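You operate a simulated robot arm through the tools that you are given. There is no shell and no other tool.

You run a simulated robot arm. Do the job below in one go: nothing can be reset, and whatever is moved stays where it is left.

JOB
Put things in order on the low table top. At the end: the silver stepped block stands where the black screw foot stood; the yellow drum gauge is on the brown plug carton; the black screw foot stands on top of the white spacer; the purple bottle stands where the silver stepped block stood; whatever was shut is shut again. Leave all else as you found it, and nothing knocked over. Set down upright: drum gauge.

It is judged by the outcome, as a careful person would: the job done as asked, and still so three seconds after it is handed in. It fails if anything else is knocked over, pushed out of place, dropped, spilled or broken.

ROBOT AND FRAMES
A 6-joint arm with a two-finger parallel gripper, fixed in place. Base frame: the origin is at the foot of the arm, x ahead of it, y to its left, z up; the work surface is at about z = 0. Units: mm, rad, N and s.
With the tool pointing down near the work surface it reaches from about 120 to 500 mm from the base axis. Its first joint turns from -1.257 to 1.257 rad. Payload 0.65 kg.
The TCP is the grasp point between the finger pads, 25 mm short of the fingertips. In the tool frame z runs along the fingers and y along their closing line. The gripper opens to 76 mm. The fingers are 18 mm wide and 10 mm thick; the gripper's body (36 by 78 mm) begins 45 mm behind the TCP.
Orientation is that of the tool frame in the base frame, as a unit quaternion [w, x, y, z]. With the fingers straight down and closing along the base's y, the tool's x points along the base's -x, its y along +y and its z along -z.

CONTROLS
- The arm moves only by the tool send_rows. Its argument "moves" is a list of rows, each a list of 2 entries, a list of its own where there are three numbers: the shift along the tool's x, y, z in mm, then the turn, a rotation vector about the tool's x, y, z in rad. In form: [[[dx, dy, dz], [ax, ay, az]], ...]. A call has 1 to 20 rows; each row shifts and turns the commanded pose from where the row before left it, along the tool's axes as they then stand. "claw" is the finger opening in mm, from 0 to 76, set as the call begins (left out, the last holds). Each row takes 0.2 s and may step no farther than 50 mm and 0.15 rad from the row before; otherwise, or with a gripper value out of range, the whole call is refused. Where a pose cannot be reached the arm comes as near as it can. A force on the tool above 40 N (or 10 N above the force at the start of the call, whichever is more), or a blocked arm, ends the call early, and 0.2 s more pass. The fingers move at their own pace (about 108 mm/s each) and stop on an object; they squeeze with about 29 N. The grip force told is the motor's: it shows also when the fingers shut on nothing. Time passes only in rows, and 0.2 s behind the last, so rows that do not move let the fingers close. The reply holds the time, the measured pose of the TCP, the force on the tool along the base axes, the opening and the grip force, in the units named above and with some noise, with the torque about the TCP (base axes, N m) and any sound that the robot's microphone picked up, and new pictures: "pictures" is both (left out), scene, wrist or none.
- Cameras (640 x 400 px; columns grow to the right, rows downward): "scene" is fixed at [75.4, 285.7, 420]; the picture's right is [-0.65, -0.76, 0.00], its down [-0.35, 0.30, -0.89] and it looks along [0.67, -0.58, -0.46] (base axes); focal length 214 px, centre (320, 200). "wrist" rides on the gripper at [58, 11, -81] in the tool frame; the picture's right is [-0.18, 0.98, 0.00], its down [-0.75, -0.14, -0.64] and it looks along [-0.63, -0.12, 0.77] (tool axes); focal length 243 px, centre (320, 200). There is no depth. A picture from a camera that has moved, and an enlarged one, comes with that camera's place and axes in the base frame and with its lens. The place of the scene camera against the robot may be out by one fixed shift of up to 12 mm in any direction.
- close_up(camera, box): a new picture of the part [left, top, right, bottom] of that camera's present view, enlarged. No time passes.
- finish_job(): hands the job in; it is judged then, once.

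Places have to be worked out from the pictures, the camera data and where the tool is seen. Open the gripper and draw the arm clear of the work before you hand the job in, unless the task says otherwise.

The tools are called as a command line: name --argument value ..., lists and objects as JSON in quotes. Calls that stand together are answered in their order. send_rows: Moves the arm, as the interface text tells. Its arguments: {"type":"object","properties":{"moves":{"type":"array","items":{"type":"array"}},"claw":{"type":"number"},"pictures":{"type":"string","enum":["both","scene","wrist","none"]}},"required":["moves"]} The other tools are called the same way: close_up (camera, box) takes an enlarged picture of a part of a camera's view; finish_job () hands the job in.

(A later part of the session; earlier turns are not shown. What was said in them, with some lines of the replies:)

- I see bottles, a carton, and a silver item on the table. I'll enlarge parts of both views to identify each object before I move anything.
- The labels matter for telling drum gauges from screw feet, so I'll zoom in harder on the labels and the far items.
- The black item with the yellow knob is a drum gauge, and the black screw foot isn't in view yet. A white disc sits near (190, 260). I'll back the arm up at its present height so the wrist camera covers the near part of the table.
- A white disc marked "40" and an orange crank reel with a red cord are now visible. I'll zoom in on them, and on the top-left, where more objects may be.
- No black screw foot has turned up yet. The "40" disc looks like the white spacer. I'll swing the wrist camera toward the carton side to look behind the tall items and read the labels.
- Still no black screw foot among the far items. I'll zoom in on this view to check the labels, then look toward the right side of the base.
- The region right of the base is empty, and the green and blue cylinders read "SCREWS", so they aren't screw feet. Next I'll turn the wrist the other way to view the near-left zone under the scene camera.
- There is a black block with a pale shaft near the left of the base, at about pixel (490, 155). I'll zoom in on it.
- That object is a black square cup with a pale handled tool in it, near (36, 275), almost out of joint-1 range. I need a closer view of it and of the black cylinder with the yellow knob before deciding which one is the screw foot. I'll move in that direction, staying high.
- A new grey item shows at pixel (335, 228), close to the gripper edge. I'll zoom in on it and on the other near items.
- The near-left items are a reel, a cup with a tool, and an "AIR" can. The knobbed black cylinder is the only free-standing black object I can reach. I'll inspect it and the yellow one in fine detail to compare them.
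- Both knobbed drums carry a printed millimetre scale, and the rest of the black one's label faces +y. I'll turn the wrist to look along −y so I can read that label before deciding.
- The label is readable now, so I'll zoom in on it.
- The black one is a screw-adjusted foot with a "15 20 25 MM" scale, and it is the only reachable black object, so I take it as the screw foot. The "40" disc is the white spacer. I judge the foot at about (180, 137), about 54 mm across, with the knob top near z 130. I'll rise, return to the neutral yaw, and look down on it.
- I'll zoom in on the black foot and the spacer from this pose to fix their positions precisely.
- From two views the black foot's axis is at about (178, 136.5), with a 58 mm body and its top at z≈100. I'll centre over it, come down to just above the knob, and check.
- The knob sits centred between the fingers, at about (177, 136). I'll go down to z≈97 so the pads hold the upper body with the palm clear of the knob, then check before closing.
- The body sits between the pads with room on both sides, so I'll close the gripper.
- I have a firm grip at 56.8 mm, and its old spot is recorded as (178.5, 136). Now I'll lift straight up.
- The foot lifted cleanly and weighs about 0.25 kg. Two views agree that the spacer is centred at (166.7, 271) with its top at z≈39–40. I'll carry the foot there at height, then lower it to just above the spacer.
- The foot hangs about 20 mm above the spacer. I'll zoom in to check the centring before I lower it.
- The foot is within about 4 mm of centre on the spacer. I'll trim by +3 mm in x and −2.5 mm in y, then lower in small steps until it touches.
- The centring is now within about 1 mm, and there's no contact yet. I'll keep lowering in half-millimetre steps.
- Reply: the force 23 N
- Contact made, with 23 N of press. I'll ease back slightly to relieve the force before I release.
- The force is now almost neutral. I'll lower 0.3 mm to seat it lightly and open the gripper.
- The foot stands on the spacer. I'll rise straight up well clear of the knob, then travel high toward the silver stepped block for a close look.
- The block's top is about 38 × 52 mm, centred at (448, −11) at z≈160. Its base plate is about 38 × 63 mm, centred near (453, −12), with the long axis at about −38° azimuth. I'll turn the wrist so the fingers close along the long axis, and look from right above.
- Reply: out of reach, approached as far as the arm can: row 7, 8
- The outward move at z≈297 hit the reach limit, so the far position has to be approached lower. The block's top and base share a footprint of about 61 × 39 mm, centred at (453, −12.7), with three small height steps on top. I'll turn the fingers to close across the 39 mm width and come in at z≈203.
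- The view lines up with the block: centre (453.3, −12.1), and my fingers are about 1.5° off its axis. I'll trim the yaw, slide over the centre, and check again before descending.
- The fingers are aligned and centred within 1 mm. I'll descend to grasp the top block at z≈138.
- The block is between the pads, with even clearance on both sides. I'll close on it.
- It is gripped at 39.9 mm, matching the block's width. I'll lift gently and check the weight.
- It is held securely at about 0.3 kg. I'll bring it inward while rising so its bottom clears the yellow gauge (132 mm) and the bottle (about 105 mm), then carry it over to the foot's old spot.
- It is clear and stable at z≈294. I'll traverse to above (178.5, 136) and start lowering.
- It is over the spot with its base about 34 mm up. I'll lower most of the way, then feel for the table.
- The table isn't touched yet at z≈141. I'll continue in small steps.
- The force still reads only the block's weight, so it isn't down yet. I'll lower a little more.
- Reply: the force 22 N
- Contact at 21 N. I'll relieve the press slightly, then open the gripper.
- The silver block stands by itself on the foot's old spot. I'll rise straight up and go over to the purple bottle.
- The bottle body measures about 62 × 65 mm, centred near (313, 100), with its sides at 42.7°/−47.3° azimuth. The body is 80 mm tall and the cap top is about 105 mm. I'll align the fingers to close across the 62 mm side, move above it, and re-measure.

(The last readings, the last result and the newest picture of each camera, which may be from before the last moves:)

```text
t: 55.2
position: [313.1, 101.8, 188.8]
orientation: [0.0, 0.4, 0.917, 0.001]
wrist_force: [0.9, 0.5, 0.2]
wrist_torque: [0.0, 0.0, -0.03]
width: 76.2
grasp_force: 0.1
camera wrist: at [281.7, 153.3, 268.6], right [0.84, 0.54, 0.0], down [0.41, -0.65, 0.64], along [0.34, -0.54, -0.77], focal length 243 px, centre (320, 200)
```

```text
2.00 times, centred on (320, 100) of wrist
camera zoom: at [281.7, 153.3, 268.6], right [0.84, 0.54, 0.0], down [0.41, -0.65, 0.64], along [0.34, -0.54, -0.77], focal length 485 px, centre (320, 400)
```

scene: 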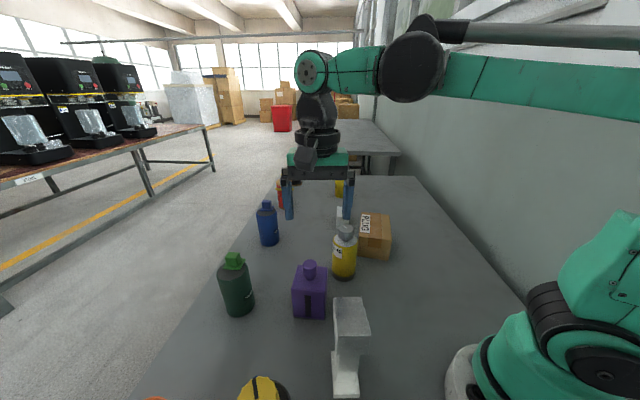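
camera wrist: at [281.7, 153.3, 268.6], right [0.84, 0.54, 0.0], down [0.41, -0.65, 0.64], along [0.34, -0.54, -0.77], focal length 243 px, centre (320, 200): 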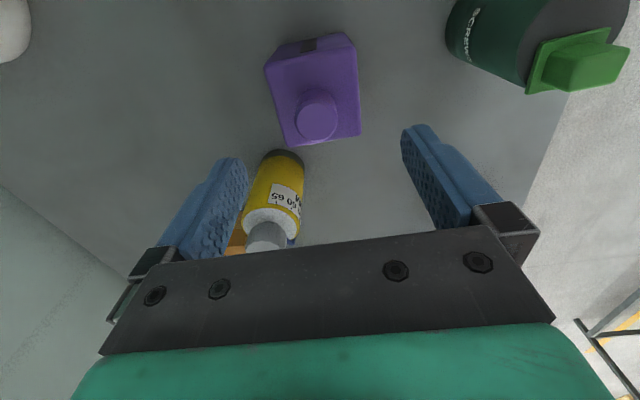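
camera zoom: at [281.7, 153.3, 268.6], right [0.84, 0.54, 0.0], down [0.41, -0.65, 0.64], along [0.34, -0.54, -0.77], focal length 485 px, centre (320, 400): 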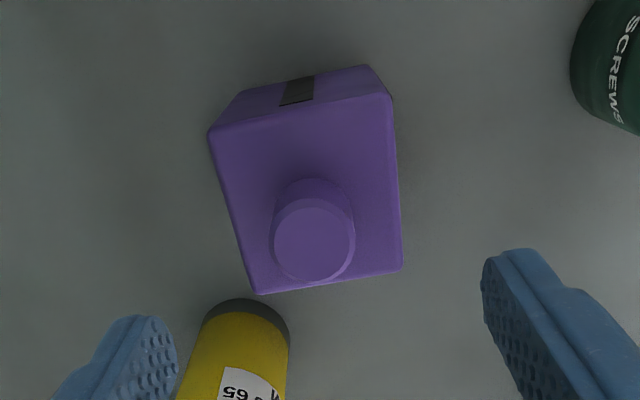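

The bottle is re-measured at centre (313.2, 99.8), 62.5 mm wide, leaving about 6.7 mm of clearance per side. I'll trim slightly and lower until the fingertips are just above the shoulder.

send_rows --moves '[[[-2, -0.8, 0], [0, 0, 0]], [[0, 0, 40], [0, 0, 0]], [[0, 0, 32], [0, 0, 0]], [[0, 0, 0], [0, 0, 0]]]' --pictures "wrist"

close_up --camera "wrist" --box '[180, 40, 460, 250]'

```text
t: 56.2
position: [314.4, 99.0, 117.0]
orientation: [0.0, 0.399, 0.917, 0.0]
wrist_force: [0.6, 0.1, 0.6]
wrist_torque: [-0.02, -0.01, -0.02]
width: 75.7
grasp_force: 0.0
camera wrist: at [283.0, 150.7, 197.5], right [0.84, 0.54, 0.0], down [0.41, -0.65, 0.64], along [0.34, -0.54, -0.77], focal length 243 px, centre (320, 200)
```

wrist: 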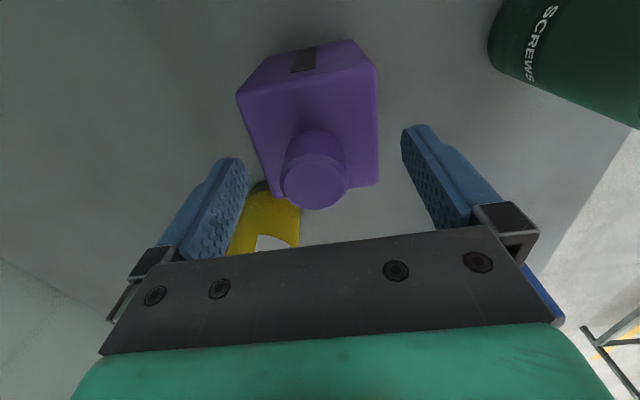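

```text
1.90 times, centred on (320, 145) of wrist
camera zoom: at [283.0, 150.7, 197.5], right [0.84, 0.54, 0.0], down [0.41, -0.65, 0.64], along [0.34, -0.54, -0.77], focal length 462 px, centre (320, 305)
```

zoom: 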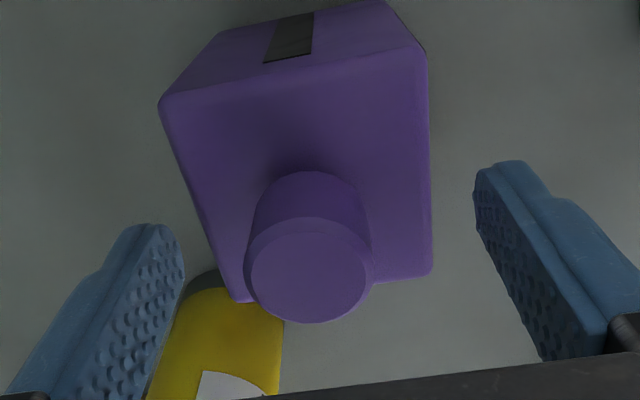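

The bottle's top centre projects onto the tool axis within 1 mm. I'll descend to z≈67, with the fingers beside the body and the palm clear of the cap.

send_rows --moves '[[[0, 0, 15], [0, 0, 0]], [[0, 0, 15], [0, 0, 0]], [[0, 0, 12], [0, 0, 0]], [[0, 0, 8], [0, 0, 0]], [[0, 0, 0], [0, 0, 0]]]' --pictures "wrist"

```text
t: 57.1
position: [313.9, 100.0, 75.9]
orientation: [0.0, 0.399, 0.917, -0.001]
wrist_force: [-2.2, 0.6, 39.7]
wrist_torque: [0.09, -0.06, 0.0]
width: 76.3
grasp_force: 0.0
stopped in row 4: the force on the tool passed its limit at 98 N (the readings are from after the stop); the commanded pose is now the measured one
camera wrist: at [282.8, 151.2, 155.9], right [0.84, 0.53, 0.0], down [0.41, -0.65, 0.64], along [0.34, -0.54, -0.77], focal length 243 px, centre (320, 200)
```

wrist: 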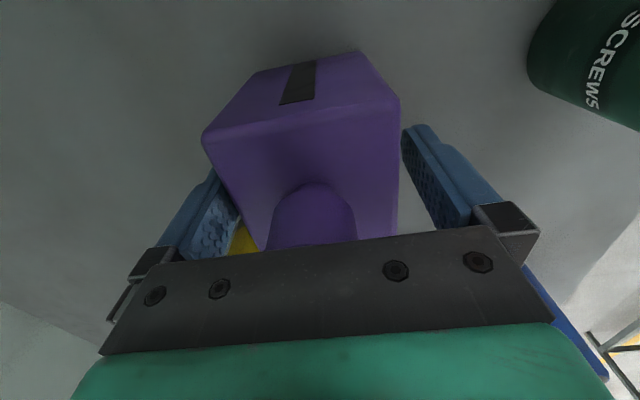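

The palm touched the cap at TCP z≈76, so the cap top is nearer z 120 than I estimated. I'll back off 6 mm at once and grip from there.

send_rows --moves '[[[0, 0, -6], [0, 0, 0]], [[0, 0, 0], [0, 0, 0]]]' --pictures "both"

close_up --camera "wrist" --box '[180, 40, 460, 250]'

```text
t: 57.7
position: [313.7, 100.3, 80.5]
orientation: [0.0, 0.4, 0.916, -0.001]
wrist_force: [-0.3, -0.2, 0.4]
wrist_torque: [0.02, 0.02, -0.03]
width: 75.9
grasp_force: 0.1
camera wrist: at [282.9, 151.4, 161.2], right [0.84, 0.53, 0.0], down [0.41, -0.65, 0.64], along [0.34, -0.54, -0.77], focal length 243 px, centre (320, 200)
```

scene: 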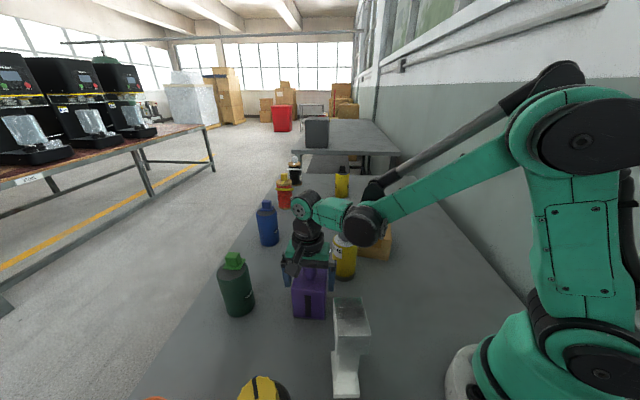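
wrist: 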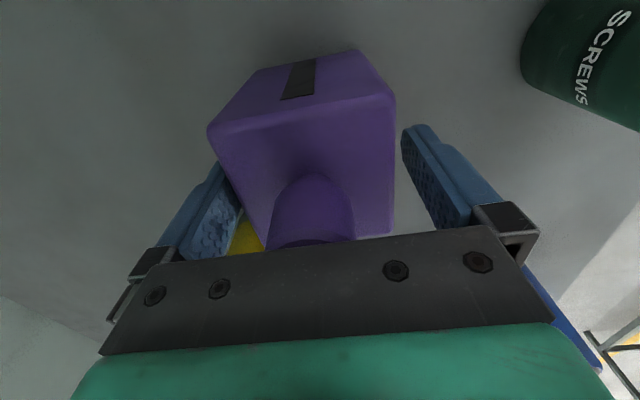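

```text
1.90 times, centred on (320, 145) of wrist
camera zoom: at [282.9, 151.4, 161.2], right [0.84, 0.53, 0.0], down [0.41, -0.65, 0.64], along [0.34, -0.54, -0.77], focal length 462 px, centre (320, 305)
```

zoom: 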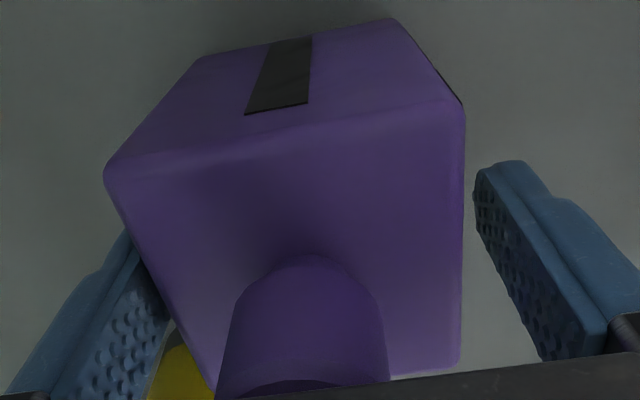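

The palm now clears the cap, and the fingers flank the body's upper 27 mm. I'll close the grip.

send_rows --moves '[[[0, 0, 0], [0, 0, 0]], [[0, 0, 0], [0, 0, 0]], [[0, 0, 0], [0, 0, 0]]]' --claw 45 --pictures "wrist"

```text
t: 58.5
position: [313.1, 99.0, 81.4]
orientation: [-0.001, 0.399, 0.917, -0.001]
wrist_force: [0.9, 0.6, -0.4]
wrist_torque: [0.04, -0.04, -0.02]
width: 63.9
grasp_force: 28.8
camera wrist: at [282.8, 151.4, 161.2], right [0.84, 0.53, 0.0], down [0.41, -0.65, 0.64], along [0.34, -0.54, -0.77], focal length 243 px, centre (320, 200)
```

wrist: 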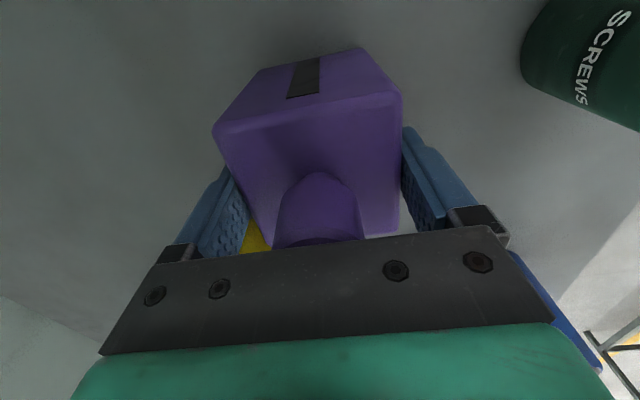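

It is gripped at 63.9 mm. The bottle will go to the silver block's old base centre, (453, −12.5). I'll lift it above the yellow gauge's height first.

send_rows --moves '[[[0, 0, -8], [0, 0, 0]], [[0, 0, -25], [0, 0, 0]], [[0, 0, -35], [0, 0, 0]], [[0, 0, -38], [0, 0, 0]], [[0, 0, -38], [0, 0, 0]], [[0, 0, 0], [0, 0, 0]]]'

```text
t: 59.9
position: [312.2, 100.4, 224.9]
orientation: [0.0, 0.4, 0.917, 0.0]
wrist_force: [-0.3, 0.6, -1.8]
wrist_torque: [0.04, -0.01, 0.04]
width: 63.7
grasp_force: 29.0
camera wrist: at [282.4, 152.0, 305.0], right [0.84, 0.53, 0.0], down [0.41, -0.65, 0.64], along [0.34, -0.54, -0.77], focal length 243 px, centre (320, 200)
```

scene: 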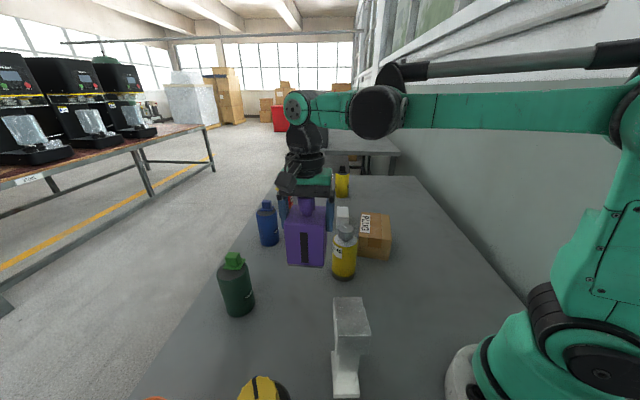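
wrist: 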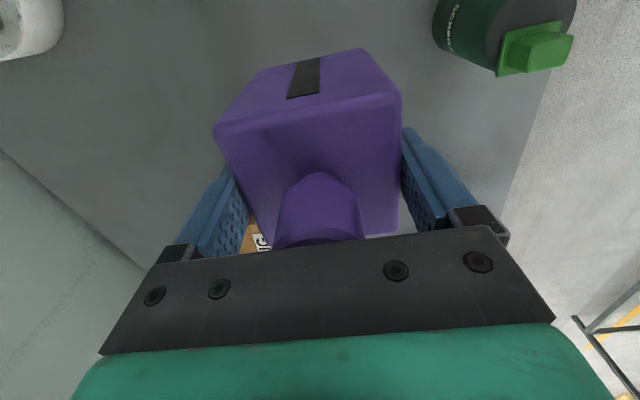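

It is lifted level, with the bottom at about 144 mm. I'll carry it over to the vacated far spot, descending as I reach outward.

send_rows --moves '[[[-33.5, 4.75, 0], [0, 0, 0]], [[-33.5, 4.75, 0], [0, 0, 0]], [[-33.5, 4.75, 0], [0, 0, 0]], [[-33.5, 4.75, 0], [0, 0, 0]], [[-22.5, 3.25, 20], [0, 0, 0]], [[-22.5, 3.25, 20], [0, 0, 0]], [[0, 0, 30], [0, 0, 0]], [[0, 0, 30], [0, 0, 0]], [[0, 0, 0], [0, 0, 0]]]'

```text
t: 61.9
position: [454.5, -12.6, 124.3]
orientation: [-0.002, 0.399, 0.917, -0.001]
wrist_force: [0.5, 0.8, -2.7]
wrist_torque: [0.01, 0.02, -0.02]
width: 63.6
grasp_force: 29.3
camera wrist: at [422.9, 37.7, 204.8], right [0.84, 0.53, 0.0], down [0.41, -0.65, 0.64], along [0.34, -0.54, -0.77], focal length 243 px, centre (320, 200)
```

scene: 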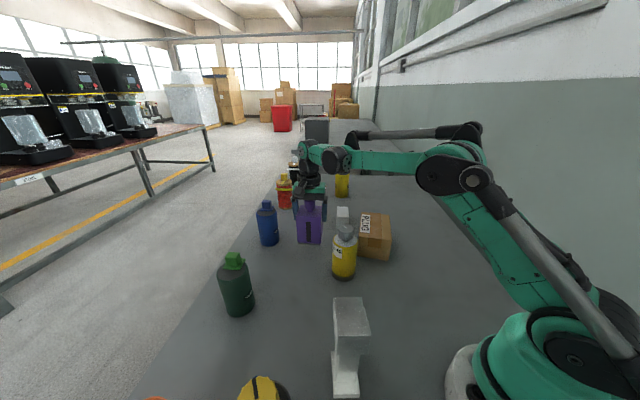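
wrist: 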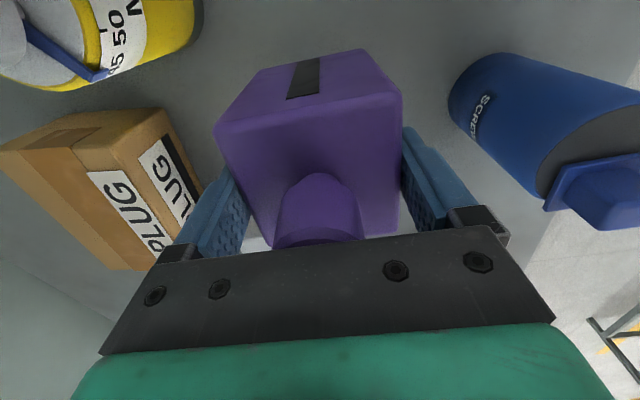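

The bottle is at (453.3, −12.7) with its base about 43 mm up. I'll lower to just above the table.

send_rows --moves '[[[0, 0, 20], [0, 0, 0]], [[0, 0, 15], [0, 0, 0]], [[0, 0, 5], [0, 0, 0]], [[0, 0, 1.5], [0, 0, 0]], [[0, 0, 0], [0, 0, 0]]]' --pictures "wrist"

```text
t: 63.1
position: [454.1, -14.1, 84.0]
orientation: [0.0, 0.399, 0.917, -0.001]
wrist_force: [-0.3, 0.1, -0.9]
wrist_torque: [-0.02, 0.0, -0.01]
width: 63.8
grasp_force: 29.3
camera wrist: at [423.4, 37.8, 163.8], right [0.84, 0.54, 0.0], down [0.41, -0.65, 0.64], along [0.34, -0.54, -0.77], focal length 243 px, centre (320, 200)
```

wrist: 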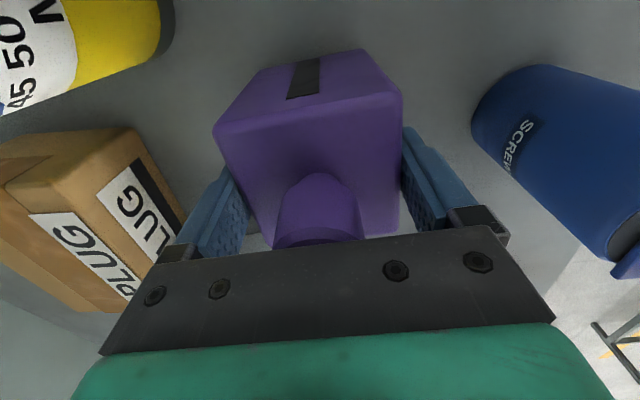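

It is a few millimetres above the table, so I'll continue in small steps until it touches.

send_rows --moves '[[[0, 0, 1], [0, 0, 0]], [[0, 0, 0.6], [0, 0, 0]], [[0, 0, 0.5], [0, 0, 0]], [[0, 0, 0.4], [0, 0, 0]], [[0, 0, 0], [0, 0, 0]]]' --pictures "none"

```text
t: 64.3
position: [454.4, -13.5, 82.0]
orientation: [-0.001, 0.4, 0.917, -0.001]
wrist_force: [0.3, -0.7, 2.2]
wrist_torque: [0.03, -0.13, 0.05]
width: 63.9
grasp_force: 28.7
```

Light contact is registering. I'll seat it 0.3 mm more, then release.

send_rows --moves '[[[0, 0, 0.3], [0, 0, 0]], [[0, 0, 0], [0, 0, 0]]]' --pictures "none"

send_rows --moves '[[[0, 0, 0], [0, 0, 0]], [[0, 0, 0], [0, 0, 0]], [[0, 0, 0], [0, 0, 0]]]' --claw 76

```text
t: 64.9
position: [454.8, -13.7, 81.5]
orientation: [0.0, 0.399, 0.917, -0.001]
wrist_force: [-0.5, -0.1, 8.3]
wrist_torque: [0.12, -0.2, -0.02]
width: 63.8
grasp_force: 28.4
```

```text
t: 65.7
position: [454.5, -14.5, 80.3]
orientation: [0.0, 0.399, 0.917, -0.002]
wrist_force: [0.1, -0.4, 0.0]
wrist_torque: [0.0, -0.03, -0.02]
width: 76.3
grasp_force: 0.1
camera wrist: at [423.5, 37.7, 161.0], right [0.84, 0.53, 0.0], down [0.41, -0.65, 0.64], along [0.34, -0.54, -0.77], focal length 243 px, centre (320, 200)
```

scene: 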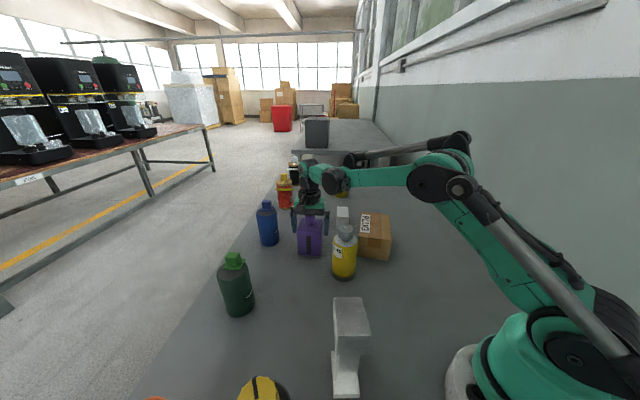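
wrist: 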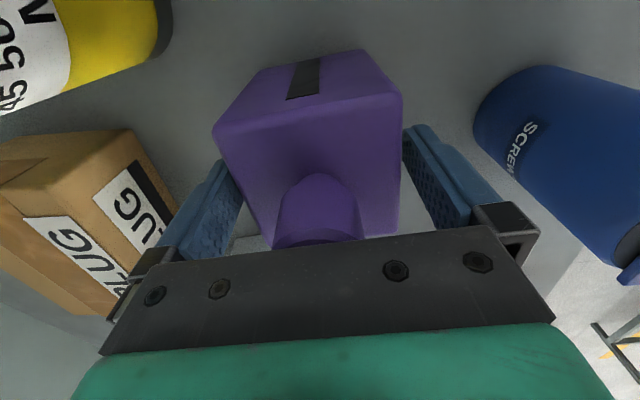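

The bottle stands in the silver block's old place. I'll rise straight up past its cap, pull back, square the wrist, and look at the yellow drum gauge.

send_rows --moves '[[[0, 0, -15], [0, 0, 0]], [[0, 0, -35], [0, 0, 0]], [[0, 0, -40], [0, 0, 0]], [[0, 0, -20], [0, 0, 0]], [[19.6, -24.2, -17.5], [0, 0, 0]], [[19.6, -24.2, -17.5], [0, 0, 0]], [[19.6, -24.2, -17.5], [0, 0, 0]], [[19.6, -24.2, -17.5], [0, 0, 0]], [[0, 0, 0], [0, 0, -0.15]], [[0, 0, 0], [0, 0, -0.15]], [[0, 0, 0], [0, 0, -0.15]], [[0, 0, 0], [0, 0, -0.15]], [[0, 0, 0], [0, 0, -0.15]], [[0, 0, 0], [0, 0, -0.072]], [[0, 0, 0], [0, 0, 0]]]'

close_up --camera "wrist" --box '[220, 0, 420, 200]'

close_up --camera "wrist" --box '[60, 0, 320, 200]'

```text
t: 68.9
position: [330.4, -22.8, 261.6]
orientation: [-0.001, 0.0, 1.0, 0.0]
wrist_force: [0.6, 0.5, 0.2]
wrist_torque: [-0.02, 0.0, -0.03]
width: 75.9
grasp_force: 0.0
camera wrist: at [272.6, -10.1, 341.1], right [0.18, 0.98, 0.0], down [0.75, -0.14, 0.64], along [0.63, -0.12, -0.77], focal length 243 px, centre (320, 200)
```

scene: 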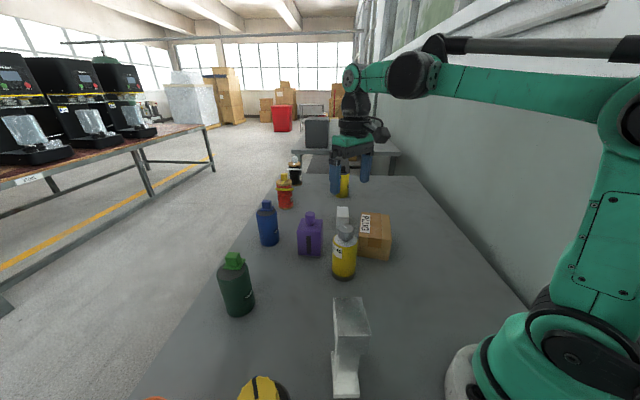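
wrist: 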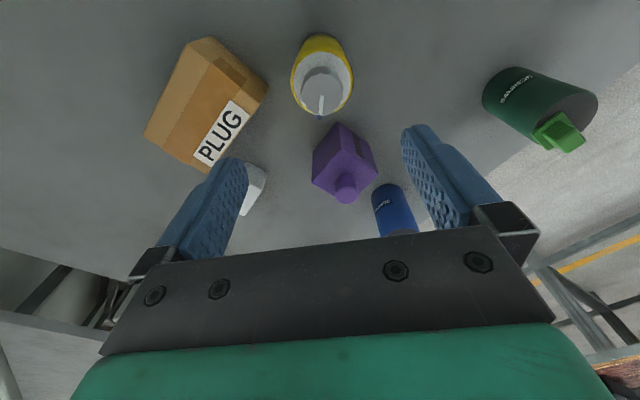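

```text
2.00 times, centred on (320, 100) of wrist
camera zoom: at [272.6, -10.1, 341.1], right [0.18, 0.98, 0.0], down [0.75, -0.14, 0.64], along [0.63, -0.12, -0.77], focal length 485 px, centre (320, 400)
```

zoom: 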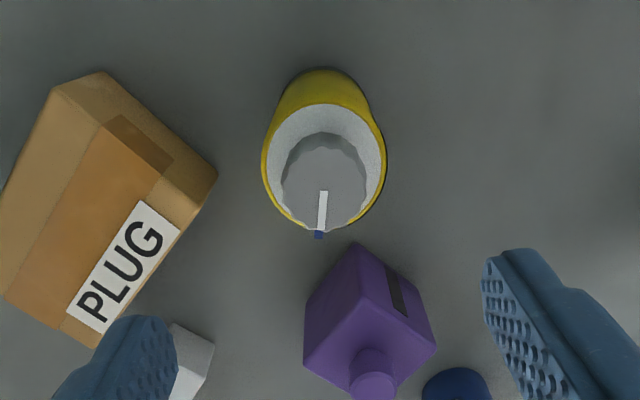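

```text
2.00 times, centred on (190, 100) of wrist
camera zoom: at [272.6, -10.1, 341.1], right [0.18, 0.98, 0.0], down [0.75, -0.14, 0.64], along [0.63, -0.12, -0.77], focal length 485 px, centre (580, 400)
```

zoom: 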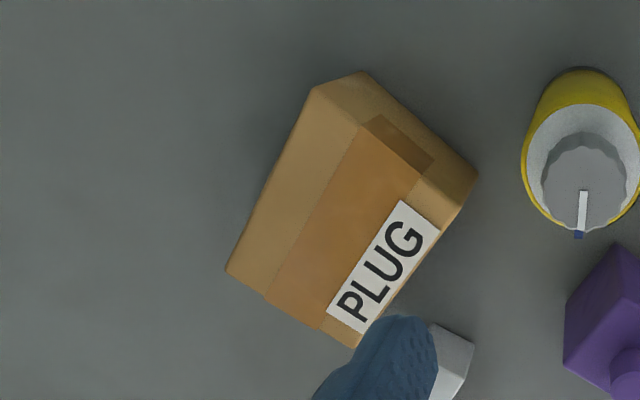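

The yellow gauge is centred near (332.3, −19.6), 57 mm in diameter. The carton top is at z≈65, centred near (354.5, −168). I'll trim and come down above the gauge's knob.

send_rows --moves '[[[-2, 2.8, 40], [0, 0, 0]], [[0, 0, 40], [0, 0, 0]], [[0, 0, 10], [0, 0, 0]], [[0, 0, 0], [0, 0, 0]]]' --pictures "wrist"

close_up --camera "wrist" --box '[220, 0, 420, 200]'

```text
t: 69.9
position: [333.3, -18.8, 171.5]
orientation: [-0.001, 0.001, 1.0, -0.001]
wrist_force: [0.3, -0.5, -0.6]
wrist_torque: [0.02, 0.0, 0.02]
width: 76.1
grasp_force: 0.0
camera wrist: at [275.2, -7.3, 251.2], right [0.18, 0.98, 0.0], down [0.75, -0.14, 0.64], along [0.63, -0.12, -0.77], focal length 243 px, centre (320, 200)
```

wrist: 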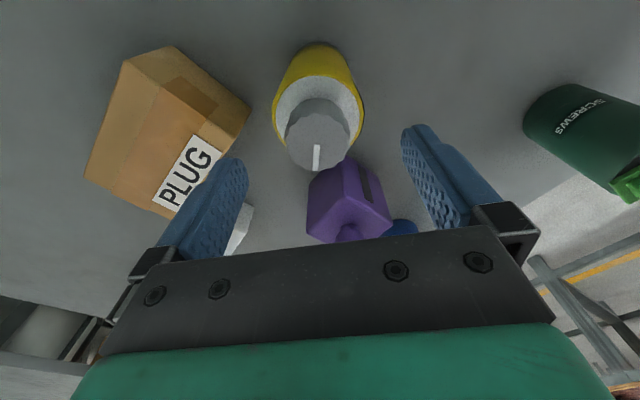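

```text
2.00 times, centred on (320, 100) of wrist
camera zoom: at [275.2, -7.3, 251.2], right [0.18, 0.98, 0.0], down [0.75, -0.14, 0.64], along [0.63, -0.12, -0.77], focal length 485 px, centre (320, 400)
```

zoom: 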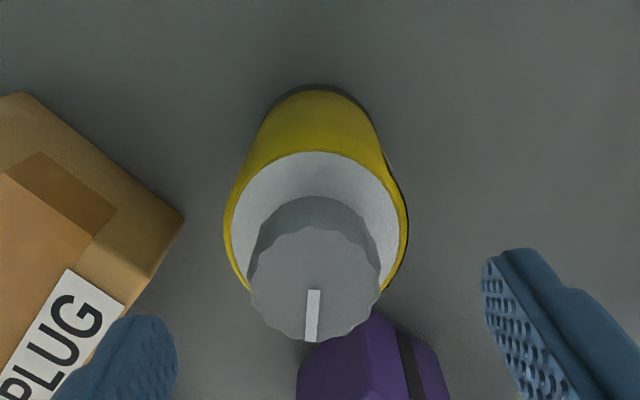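

The gauge is centred on the tool axis. I'll descend to z≈98 with small steps at the end.

send_rows --moves '[[[0, 0, 30], [0, 0, 0]], [[0, 0, 25], [0, 0, 0]], [[0, 0, 8], [0, 0, 0]], [[0, 0, 3], [0, 0, 0]], [[0, 0, 3], [0, 0, 0]], [[0, 0, 2], [0, 0, 0]], [[0, 0, 0], [0, 0, 0]]]' --pictures "wrist"

```text
t: 71.5
position: [331.2, -20.2, 101.0]
orientation: [-0.002, 0.001, 1.0, 0.0]
wrist_force: [0.1, -0.5, 0.7]
wrist_torque: [0.0, 0.01, 0.02]
width: 76.0
grasp_force: 0.2
camera wrist: at [274.8, -7.3, 179.9], right [0.18, 0.98, 0.0], down [0.75, -0.14, 0.64], along [0.63, -0.12, -0.77], focal length 243 px, centre (320, 200)
```

wrist: 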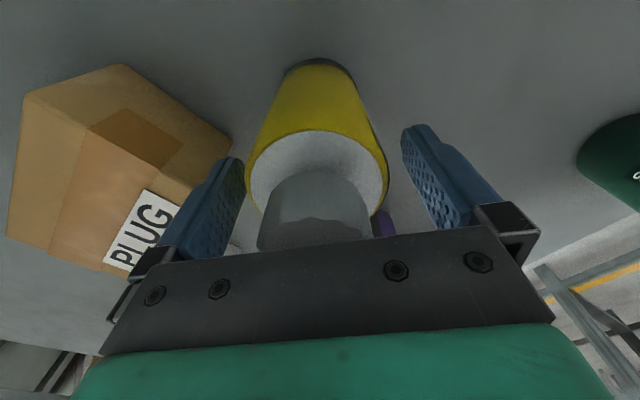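

It is nearly there, and the palm is still clear of the knob. I'll drop 2.5 mm more and close.

send_rows --moves '[[[0, 0, 1.5], [0, 0, 0]], [[0, 0, 1], [0, 0, 0]], [[0, 0, 0], [0, 0, 0]]]' --pictures "none"

send_rows --moves '[[[0, 0, 0], [0, 0, 0]], [[0, 0, 0], [0, 0, 0]], [[0, 0, 0], [0, 0, 0]]]' --claw 40 --pictures "both"

```text
t: 72.3
position: [331.8, -20.2, 98.9]
orientation: [-0.001, 0.0, 1.0, 0.001]
wrist_force: [0.0, 0.2, 0.5]
wrist_torque: [0.03, 0.0, -0.01]
width: 75.8
grasp_force: 0.0
```

```text
t: 73.1
position: [331.4, -19.1, 98.3]
orientation: [0.0, -0.001, 1.0, 0.0]
wrist_force: [0.2, -0.4, -1.0]
wrist_torque: [0.02, 0.0, 0.0]
width: 57.0
grasp_force: 28.7
camera wrist: at [274.7, -7.3, 177.3], right [0.18, 0.98, 0.0], down [0.75, -0.14, 0.64], along [0.63, -0.12, -0.77], focal length 243 px, centre (320, 200)
```

scene: 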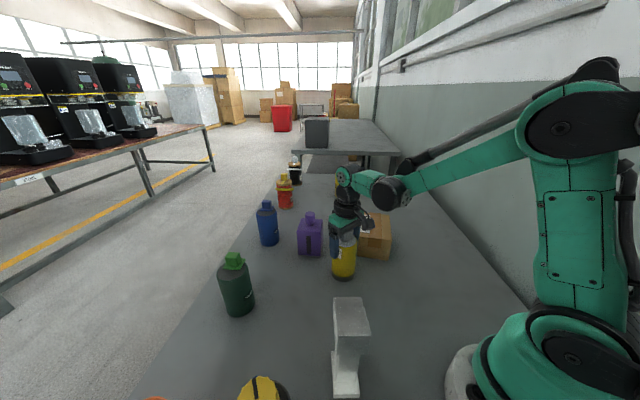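
wrist: 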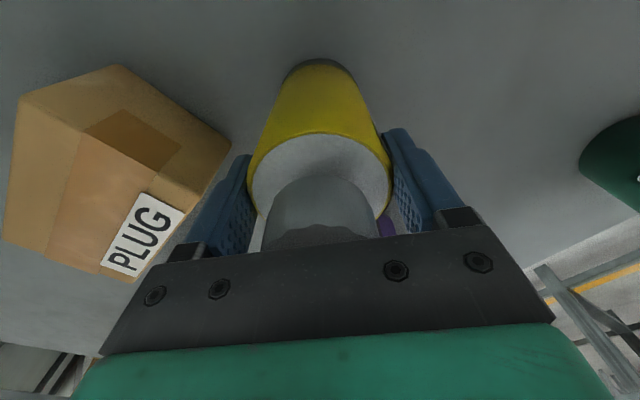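

It is gripped at 57.0 mm. I'll lift to give 100 mm of clearance, then move over the carton's centre.

send_rows --moves '[[[0, 0, -10], [0, 0, 0]], [[0, 0, -30], [0, 0, 0]], [[0, 0, -40], [0, 0, 0]], [[0, 0, -20], [0, 0, 0]], [[-5.5, -37, 0], [0, 0, 0]], [[-5.5, -37, 0], [0, 0, 0]], [[-5.5, -37, 0], [0, 0, 0]], [[-5.5, -37, 0], [0, 0, 0]], [[0, 0, 0], [0, 0, 0]]]'

close_up --camera "wrist" --box '[200, 0, 440, 200]'

```text
t: 75.1
position: [353.7, -167.9, 197.1]
orientation: [-0.001, 0.0, 1.0, 0.0]
wrist_force: [0.6, -0.9, -1.1]
wrist_torque: [-0.01, -0.03, 0.01]
width: 56.9
grasp_force: 28.9
camera wrist: at [296.3, -155.9, 276.7], right [0.18, 0.98, 0.0], down [0.75, -0.14, 0.64], along [0.63, -0.12, -0.77], focal length 243 px, centre (320, 200)
```

scene: 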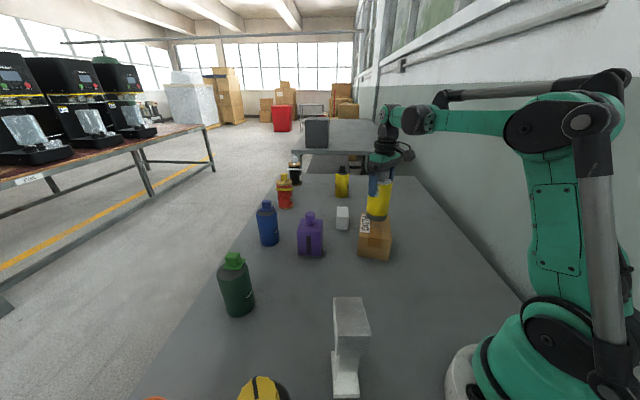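
wrist: 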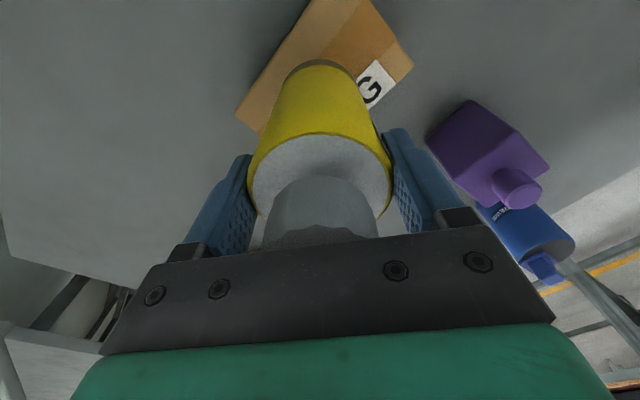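

```text
2.00 times, centred on (320, 100) of wrist
camera zoom: at [296.3, -155.9, 276.7], right [0.18, 0.98, 0.0], down [0.75, -0.14, 0.64], along [0.63, -0.12, -0.77], focal length 485 px, centre (320, 400)
```

zoom: 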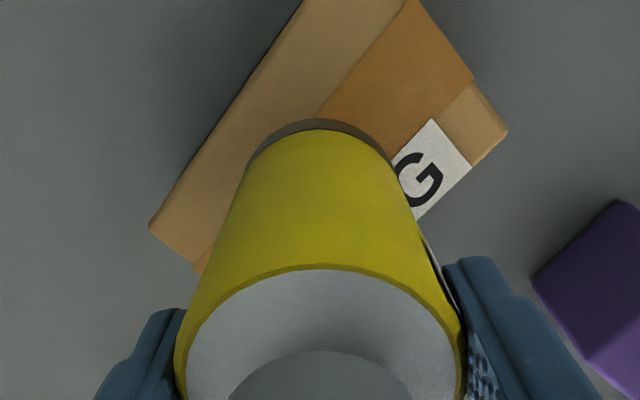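

The carton's corners confirm its top centre at (354, −168), directly below the gauge. I'll lower to just above the top, then step down gently.

send_rows --moves '[[[0, 0, 15], [0, 0, 0]], [[0, 0, 10], [0, 0, 0]], [[0, 0, 4], [0, 0, 0]], [[0, 0, 1.5], [0, 0, 0]], [[0, 0, 0], [0, 0, 0]]]' --pictures "wrist"

```text
t: 76.3
position: [354.9, -167.3, 167.6]
orientation: [0.0, 0.0, 1.0, 0.0]
wrist_force: [0.9, -1.7, 14.2]
wrist_torque: [0.14, -0.09, 0.01]
width: 56.8
grasp_force: 29.3
camera wrist: at [296.5, -155.2, 247.0], right [0.18, 0.98, 0.0], down [0.75, -0.14, 0.64], along [0.63, -0.12, -0.77], focal length 243 px, centre (320, 200)
```

wrist: 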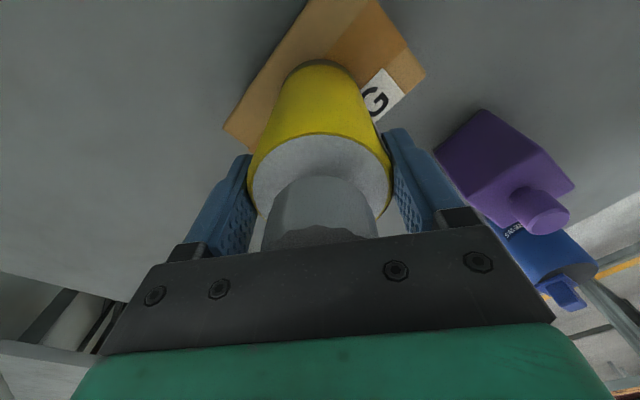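

Contact came at 14 N, so the carton top is at z≈69. I'll ease off slightly, then release.

send_rows --moves '[[[0, 0, -0.3], [0, 0, 0]], [[0, 0, 0], [0, 0, 0]]]' --pictures "none"

send_rows --moves '[[[0, 0, 0], [0, 0, 0]], [[0, 0, 0], [0, 0, 0]], [[0, 0, 0], [0, 0, 0]]]' --claw 76 --pictures "both"

```text
t: 76.9
position: [352.6, -166.8, 168.9]
orientation: [-0.001, 0.0, 1.0, 0.0]
wrist_force: [1.2, -0.7, 2.0]
wrist_torque: [0.07, -0.13, -0.05]
width: 57.0
grasp_force: 29.1
```

```text
t: 77.7
position: [352.9, -167.7, 167.8]
orientation: [-0.001, 0.0, 1.0, 0.0]
wrist_force: [0.9, -1.1, -0.5]
wrist_torque: [0.0, 0.01, -0.01]
width: 76.0
grasp_force: 0.1
camera wrist: at [296.4, -155.3, 247.2], right [0.18, 0.98, 0.0], down [0.75, -0.14, 0.64], along [0.63, -0.12, -0.77], focal length 243 px, centre (320, 200)
```

scene: 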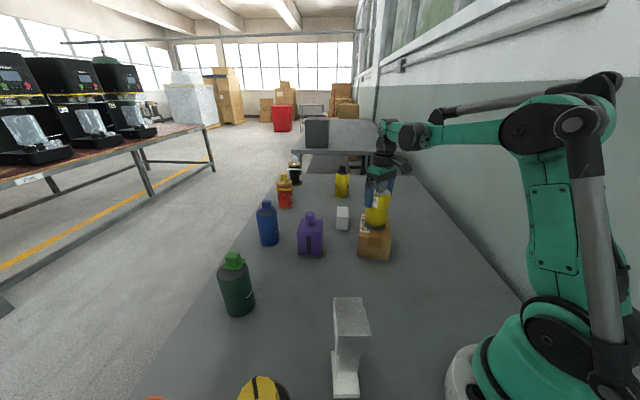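
wrist: 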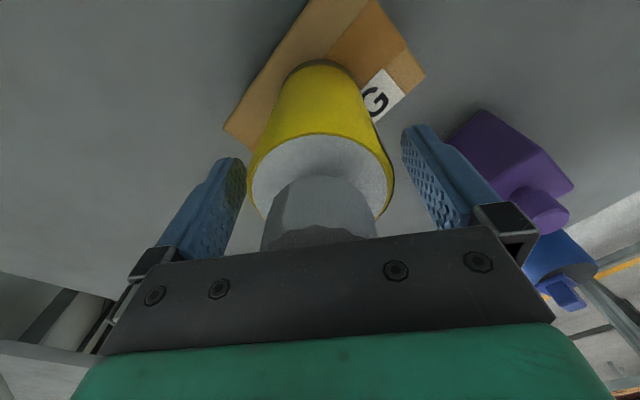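

The gauge stands on the carton by itself. I'll rise straight up past its knob and then draw the arm back for a final look.

send_rows --moves '[[[0, 0, -15], [0, 0, 0]], [[0, 0, -35], [0, 0, 0]], [[0, 0, -40], [0, 0, 0]], [[0, 0, -25], [0, 0, 0]], [[30, 25, -10], [0, 0, 0]], [[30, 25, -10], [0, 0, 0]], [[30, 25, -10], [0, 0, 0]], [[30, 25, -10], [0, 0, 0]], [[0, 0, 0], [0, 0, 0]]]'

close_up --camera "scene" --box '[200, 150, 440, 300]'

close_up --camera "scene" --box '[130, 240, 450, 400]'

```text
t: 79.7
position: [234.2, -66.9, 323.8]
orientation: [-0.002, 0.0, 1.0, 0.0]
wrist_force: [0.5, -0.3, 0.2]
wrist_torque: [0.01, 0.01, 0.0]
width: 76.0
grasp_force: 0.0
camera wrist: at [176.9, -54.7, 402.9], right [0.18, 0.98, 0.0], down [0.75, -0.14, 0.64], along [0.63, -0.12, -0.77], focal length 243 px, centre (320, 200)
```

scene: 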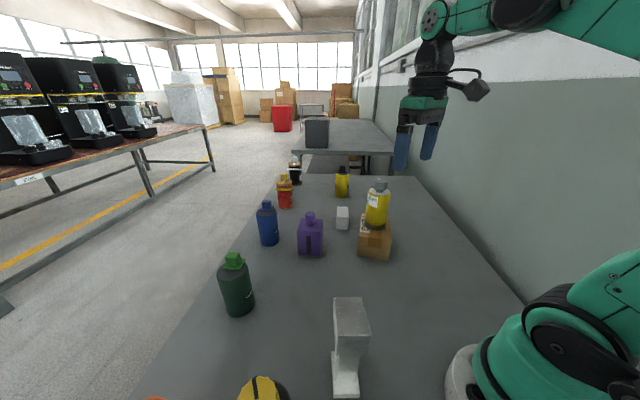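
wrist: 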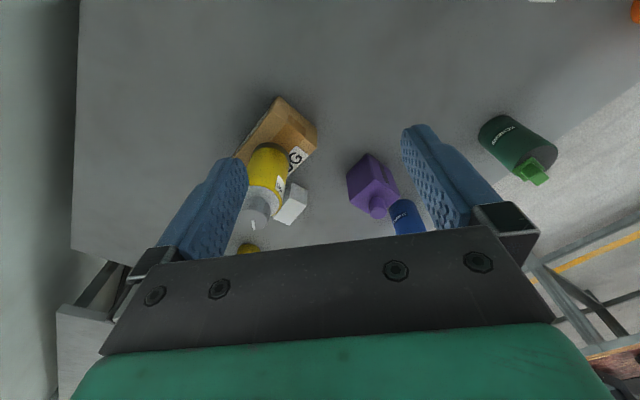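

```text
2.67 times, centred on (320, 225) of scene
camera zoom: at [75.4, 285.7, 420.0], right [-0.65, -0.76, 0.0], down [-0.35, 0.3, -0.89], along [0.67, -0.58, -0.46], focal length 572 px, centre (320, 133)
```

zoom: 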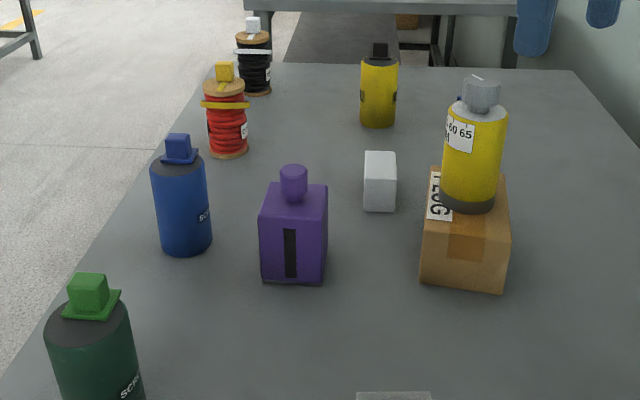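

```text
2.00 times, centred on (290, 320) of scene
camera zoom: at [75.4, 285.7, 420.0], right [-0.65, -0.76, 0.0], down [-0.35, 0.3, -0.89], along [0.67, -0.58, -0.46], focal length 429 px, centre (380, -40)
```

zoom: 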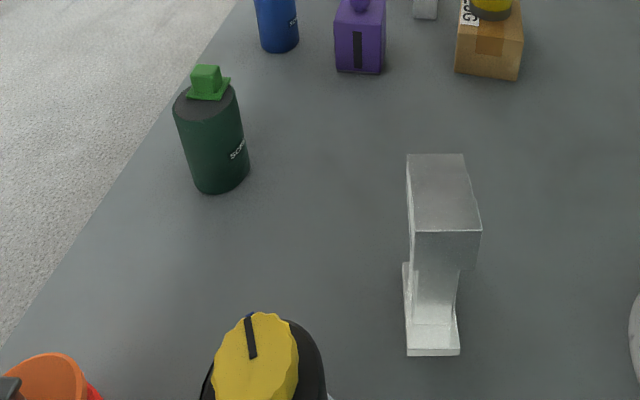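

Everything looks right: the gauge is upright on the carton, the bottle is at the silver block's old spot, and the silver block is at the foot's old spot. For a last check on the foot on the spacer, I'll move high above the near area, which also leaves the arm clear.

send_rows --moves '[[[15, 33, -10], [0, 0, 0]], [[15, 33, -10], [0, 0, 0]], [[15, 33, -10], [0, 0, 0]], [[15, 33, -10], [0, 0, 0]], [[15, 33, -10], [0, 0, 0]], [[0, 0, 0], [0, 0, 0]], [[0, 0, 0], [0, 0, 0]]]'

close_up --camera "wrist" --box '[260, 0, 560, 190]'

close_up --camera "wrist" --box '[60, 40, 420, 250]'

```text
t: 81.3
position: [159.3, 97.0, 373.4]
orientation: [-0.001, 0.0, 1.0, 0.0]
wrist_force: [0.5, -0.1, -0.3]
wrist_torque: [0.03, 0.01, -0.02]
width: 75.9
grasp_force: 0.1
camera wrist: at [101.9, 110.2, 453.2], right [0.18, 0.98, 0.0], down [0.75, -0.14, 0.64], along [0.63, -0.12, -0.77], focal length 243 px, centre (320, 200)
```

scene: 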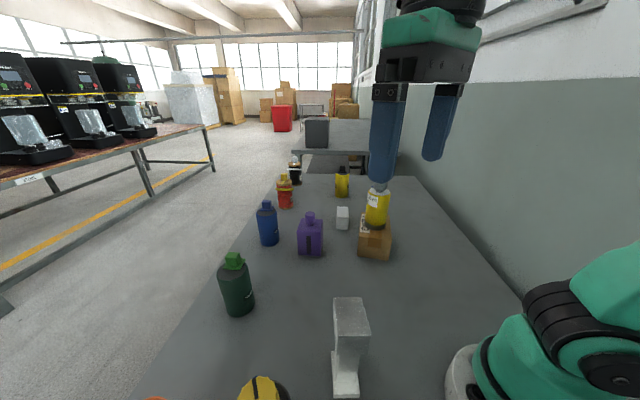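
wrist: 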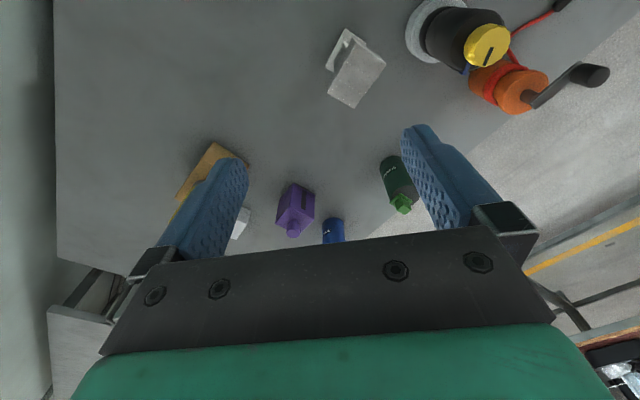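

```text
2.11 times, centred on (410, 95) of wrist
camera zoom: at [101.9, 110.2, 453.2], right [0.18, 0.98, 0.0], down [0.75, -0.14, 0.64], along [0.63, -0.12, -0.77], focal length 511 px, centre (130, 421)
```

zoom: 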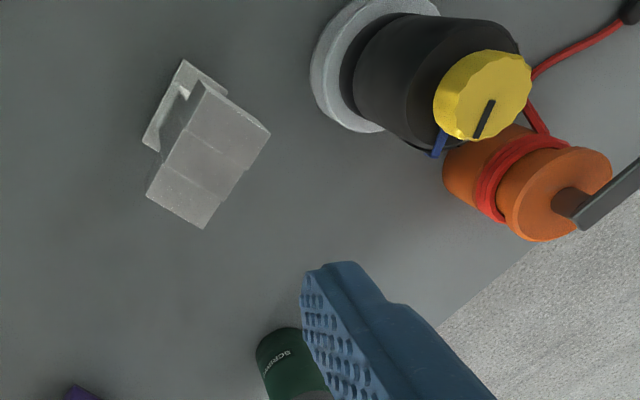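

```text
1.78 times, centred on (240, 145) of wrist
camera zoom: at [101.9, 110.2, 453.2], right [0.18, 0.98, 0.0], down [0.75, -0.14, 0.64], along [0.63, -0.12, -0.77], focal length 431 px, centre (462, 298)
```

zoom: 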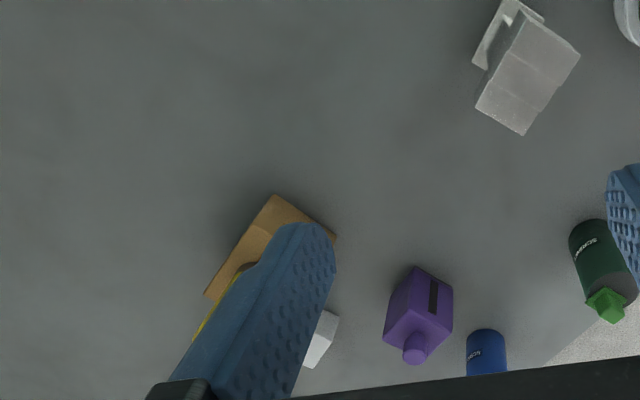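

The final view shows the black foot upright and centred on the white spacer. The silver block, purple bottle and yellow gauge are all standing where they should be, and the reel, bottles, carton and other items are undisturbed. The gripper is open, the arm is high and clear, and nothing was opened, so I'm handing the job in.

finish_job

```text
The job is handed in.
```

I've handed the job in with every item placed as asked. I don't have the verdict yet.

- **Silver stepped block:** it stands where the black screw foot stood, near (178.5, 136).
- **Yellow drum gauge:** it stands upright in the middle of the brown plug carton.
- **Black screw foot:** it stands upright on the white spacer, centred to about 1 mm.
- **Purple bottle:** it stands where the silver block stood, near (453, −12.5).
- **Whatever was shut:** I opened nothing, so nothing needed shutting again.

**Identifying the foot:** nothing on the table is labelled "screw foot". I took it to be the black cylinder with the yellow knob and the "15 20 25 MM" scale, because it was the only loose black object within reach. It looks much like the yellow gauge, so this was a judgement call.

**Contact with the bottle:** while I was lowering onto the purple bottle, the gripper palm pressed its cap, peaking at 98 N. I backed off at once. The bottle wasn't knocked over, and I saw no damage in the later pictures.

In the last views nothing else had been moved or knocked over, and the arm was open and clear.
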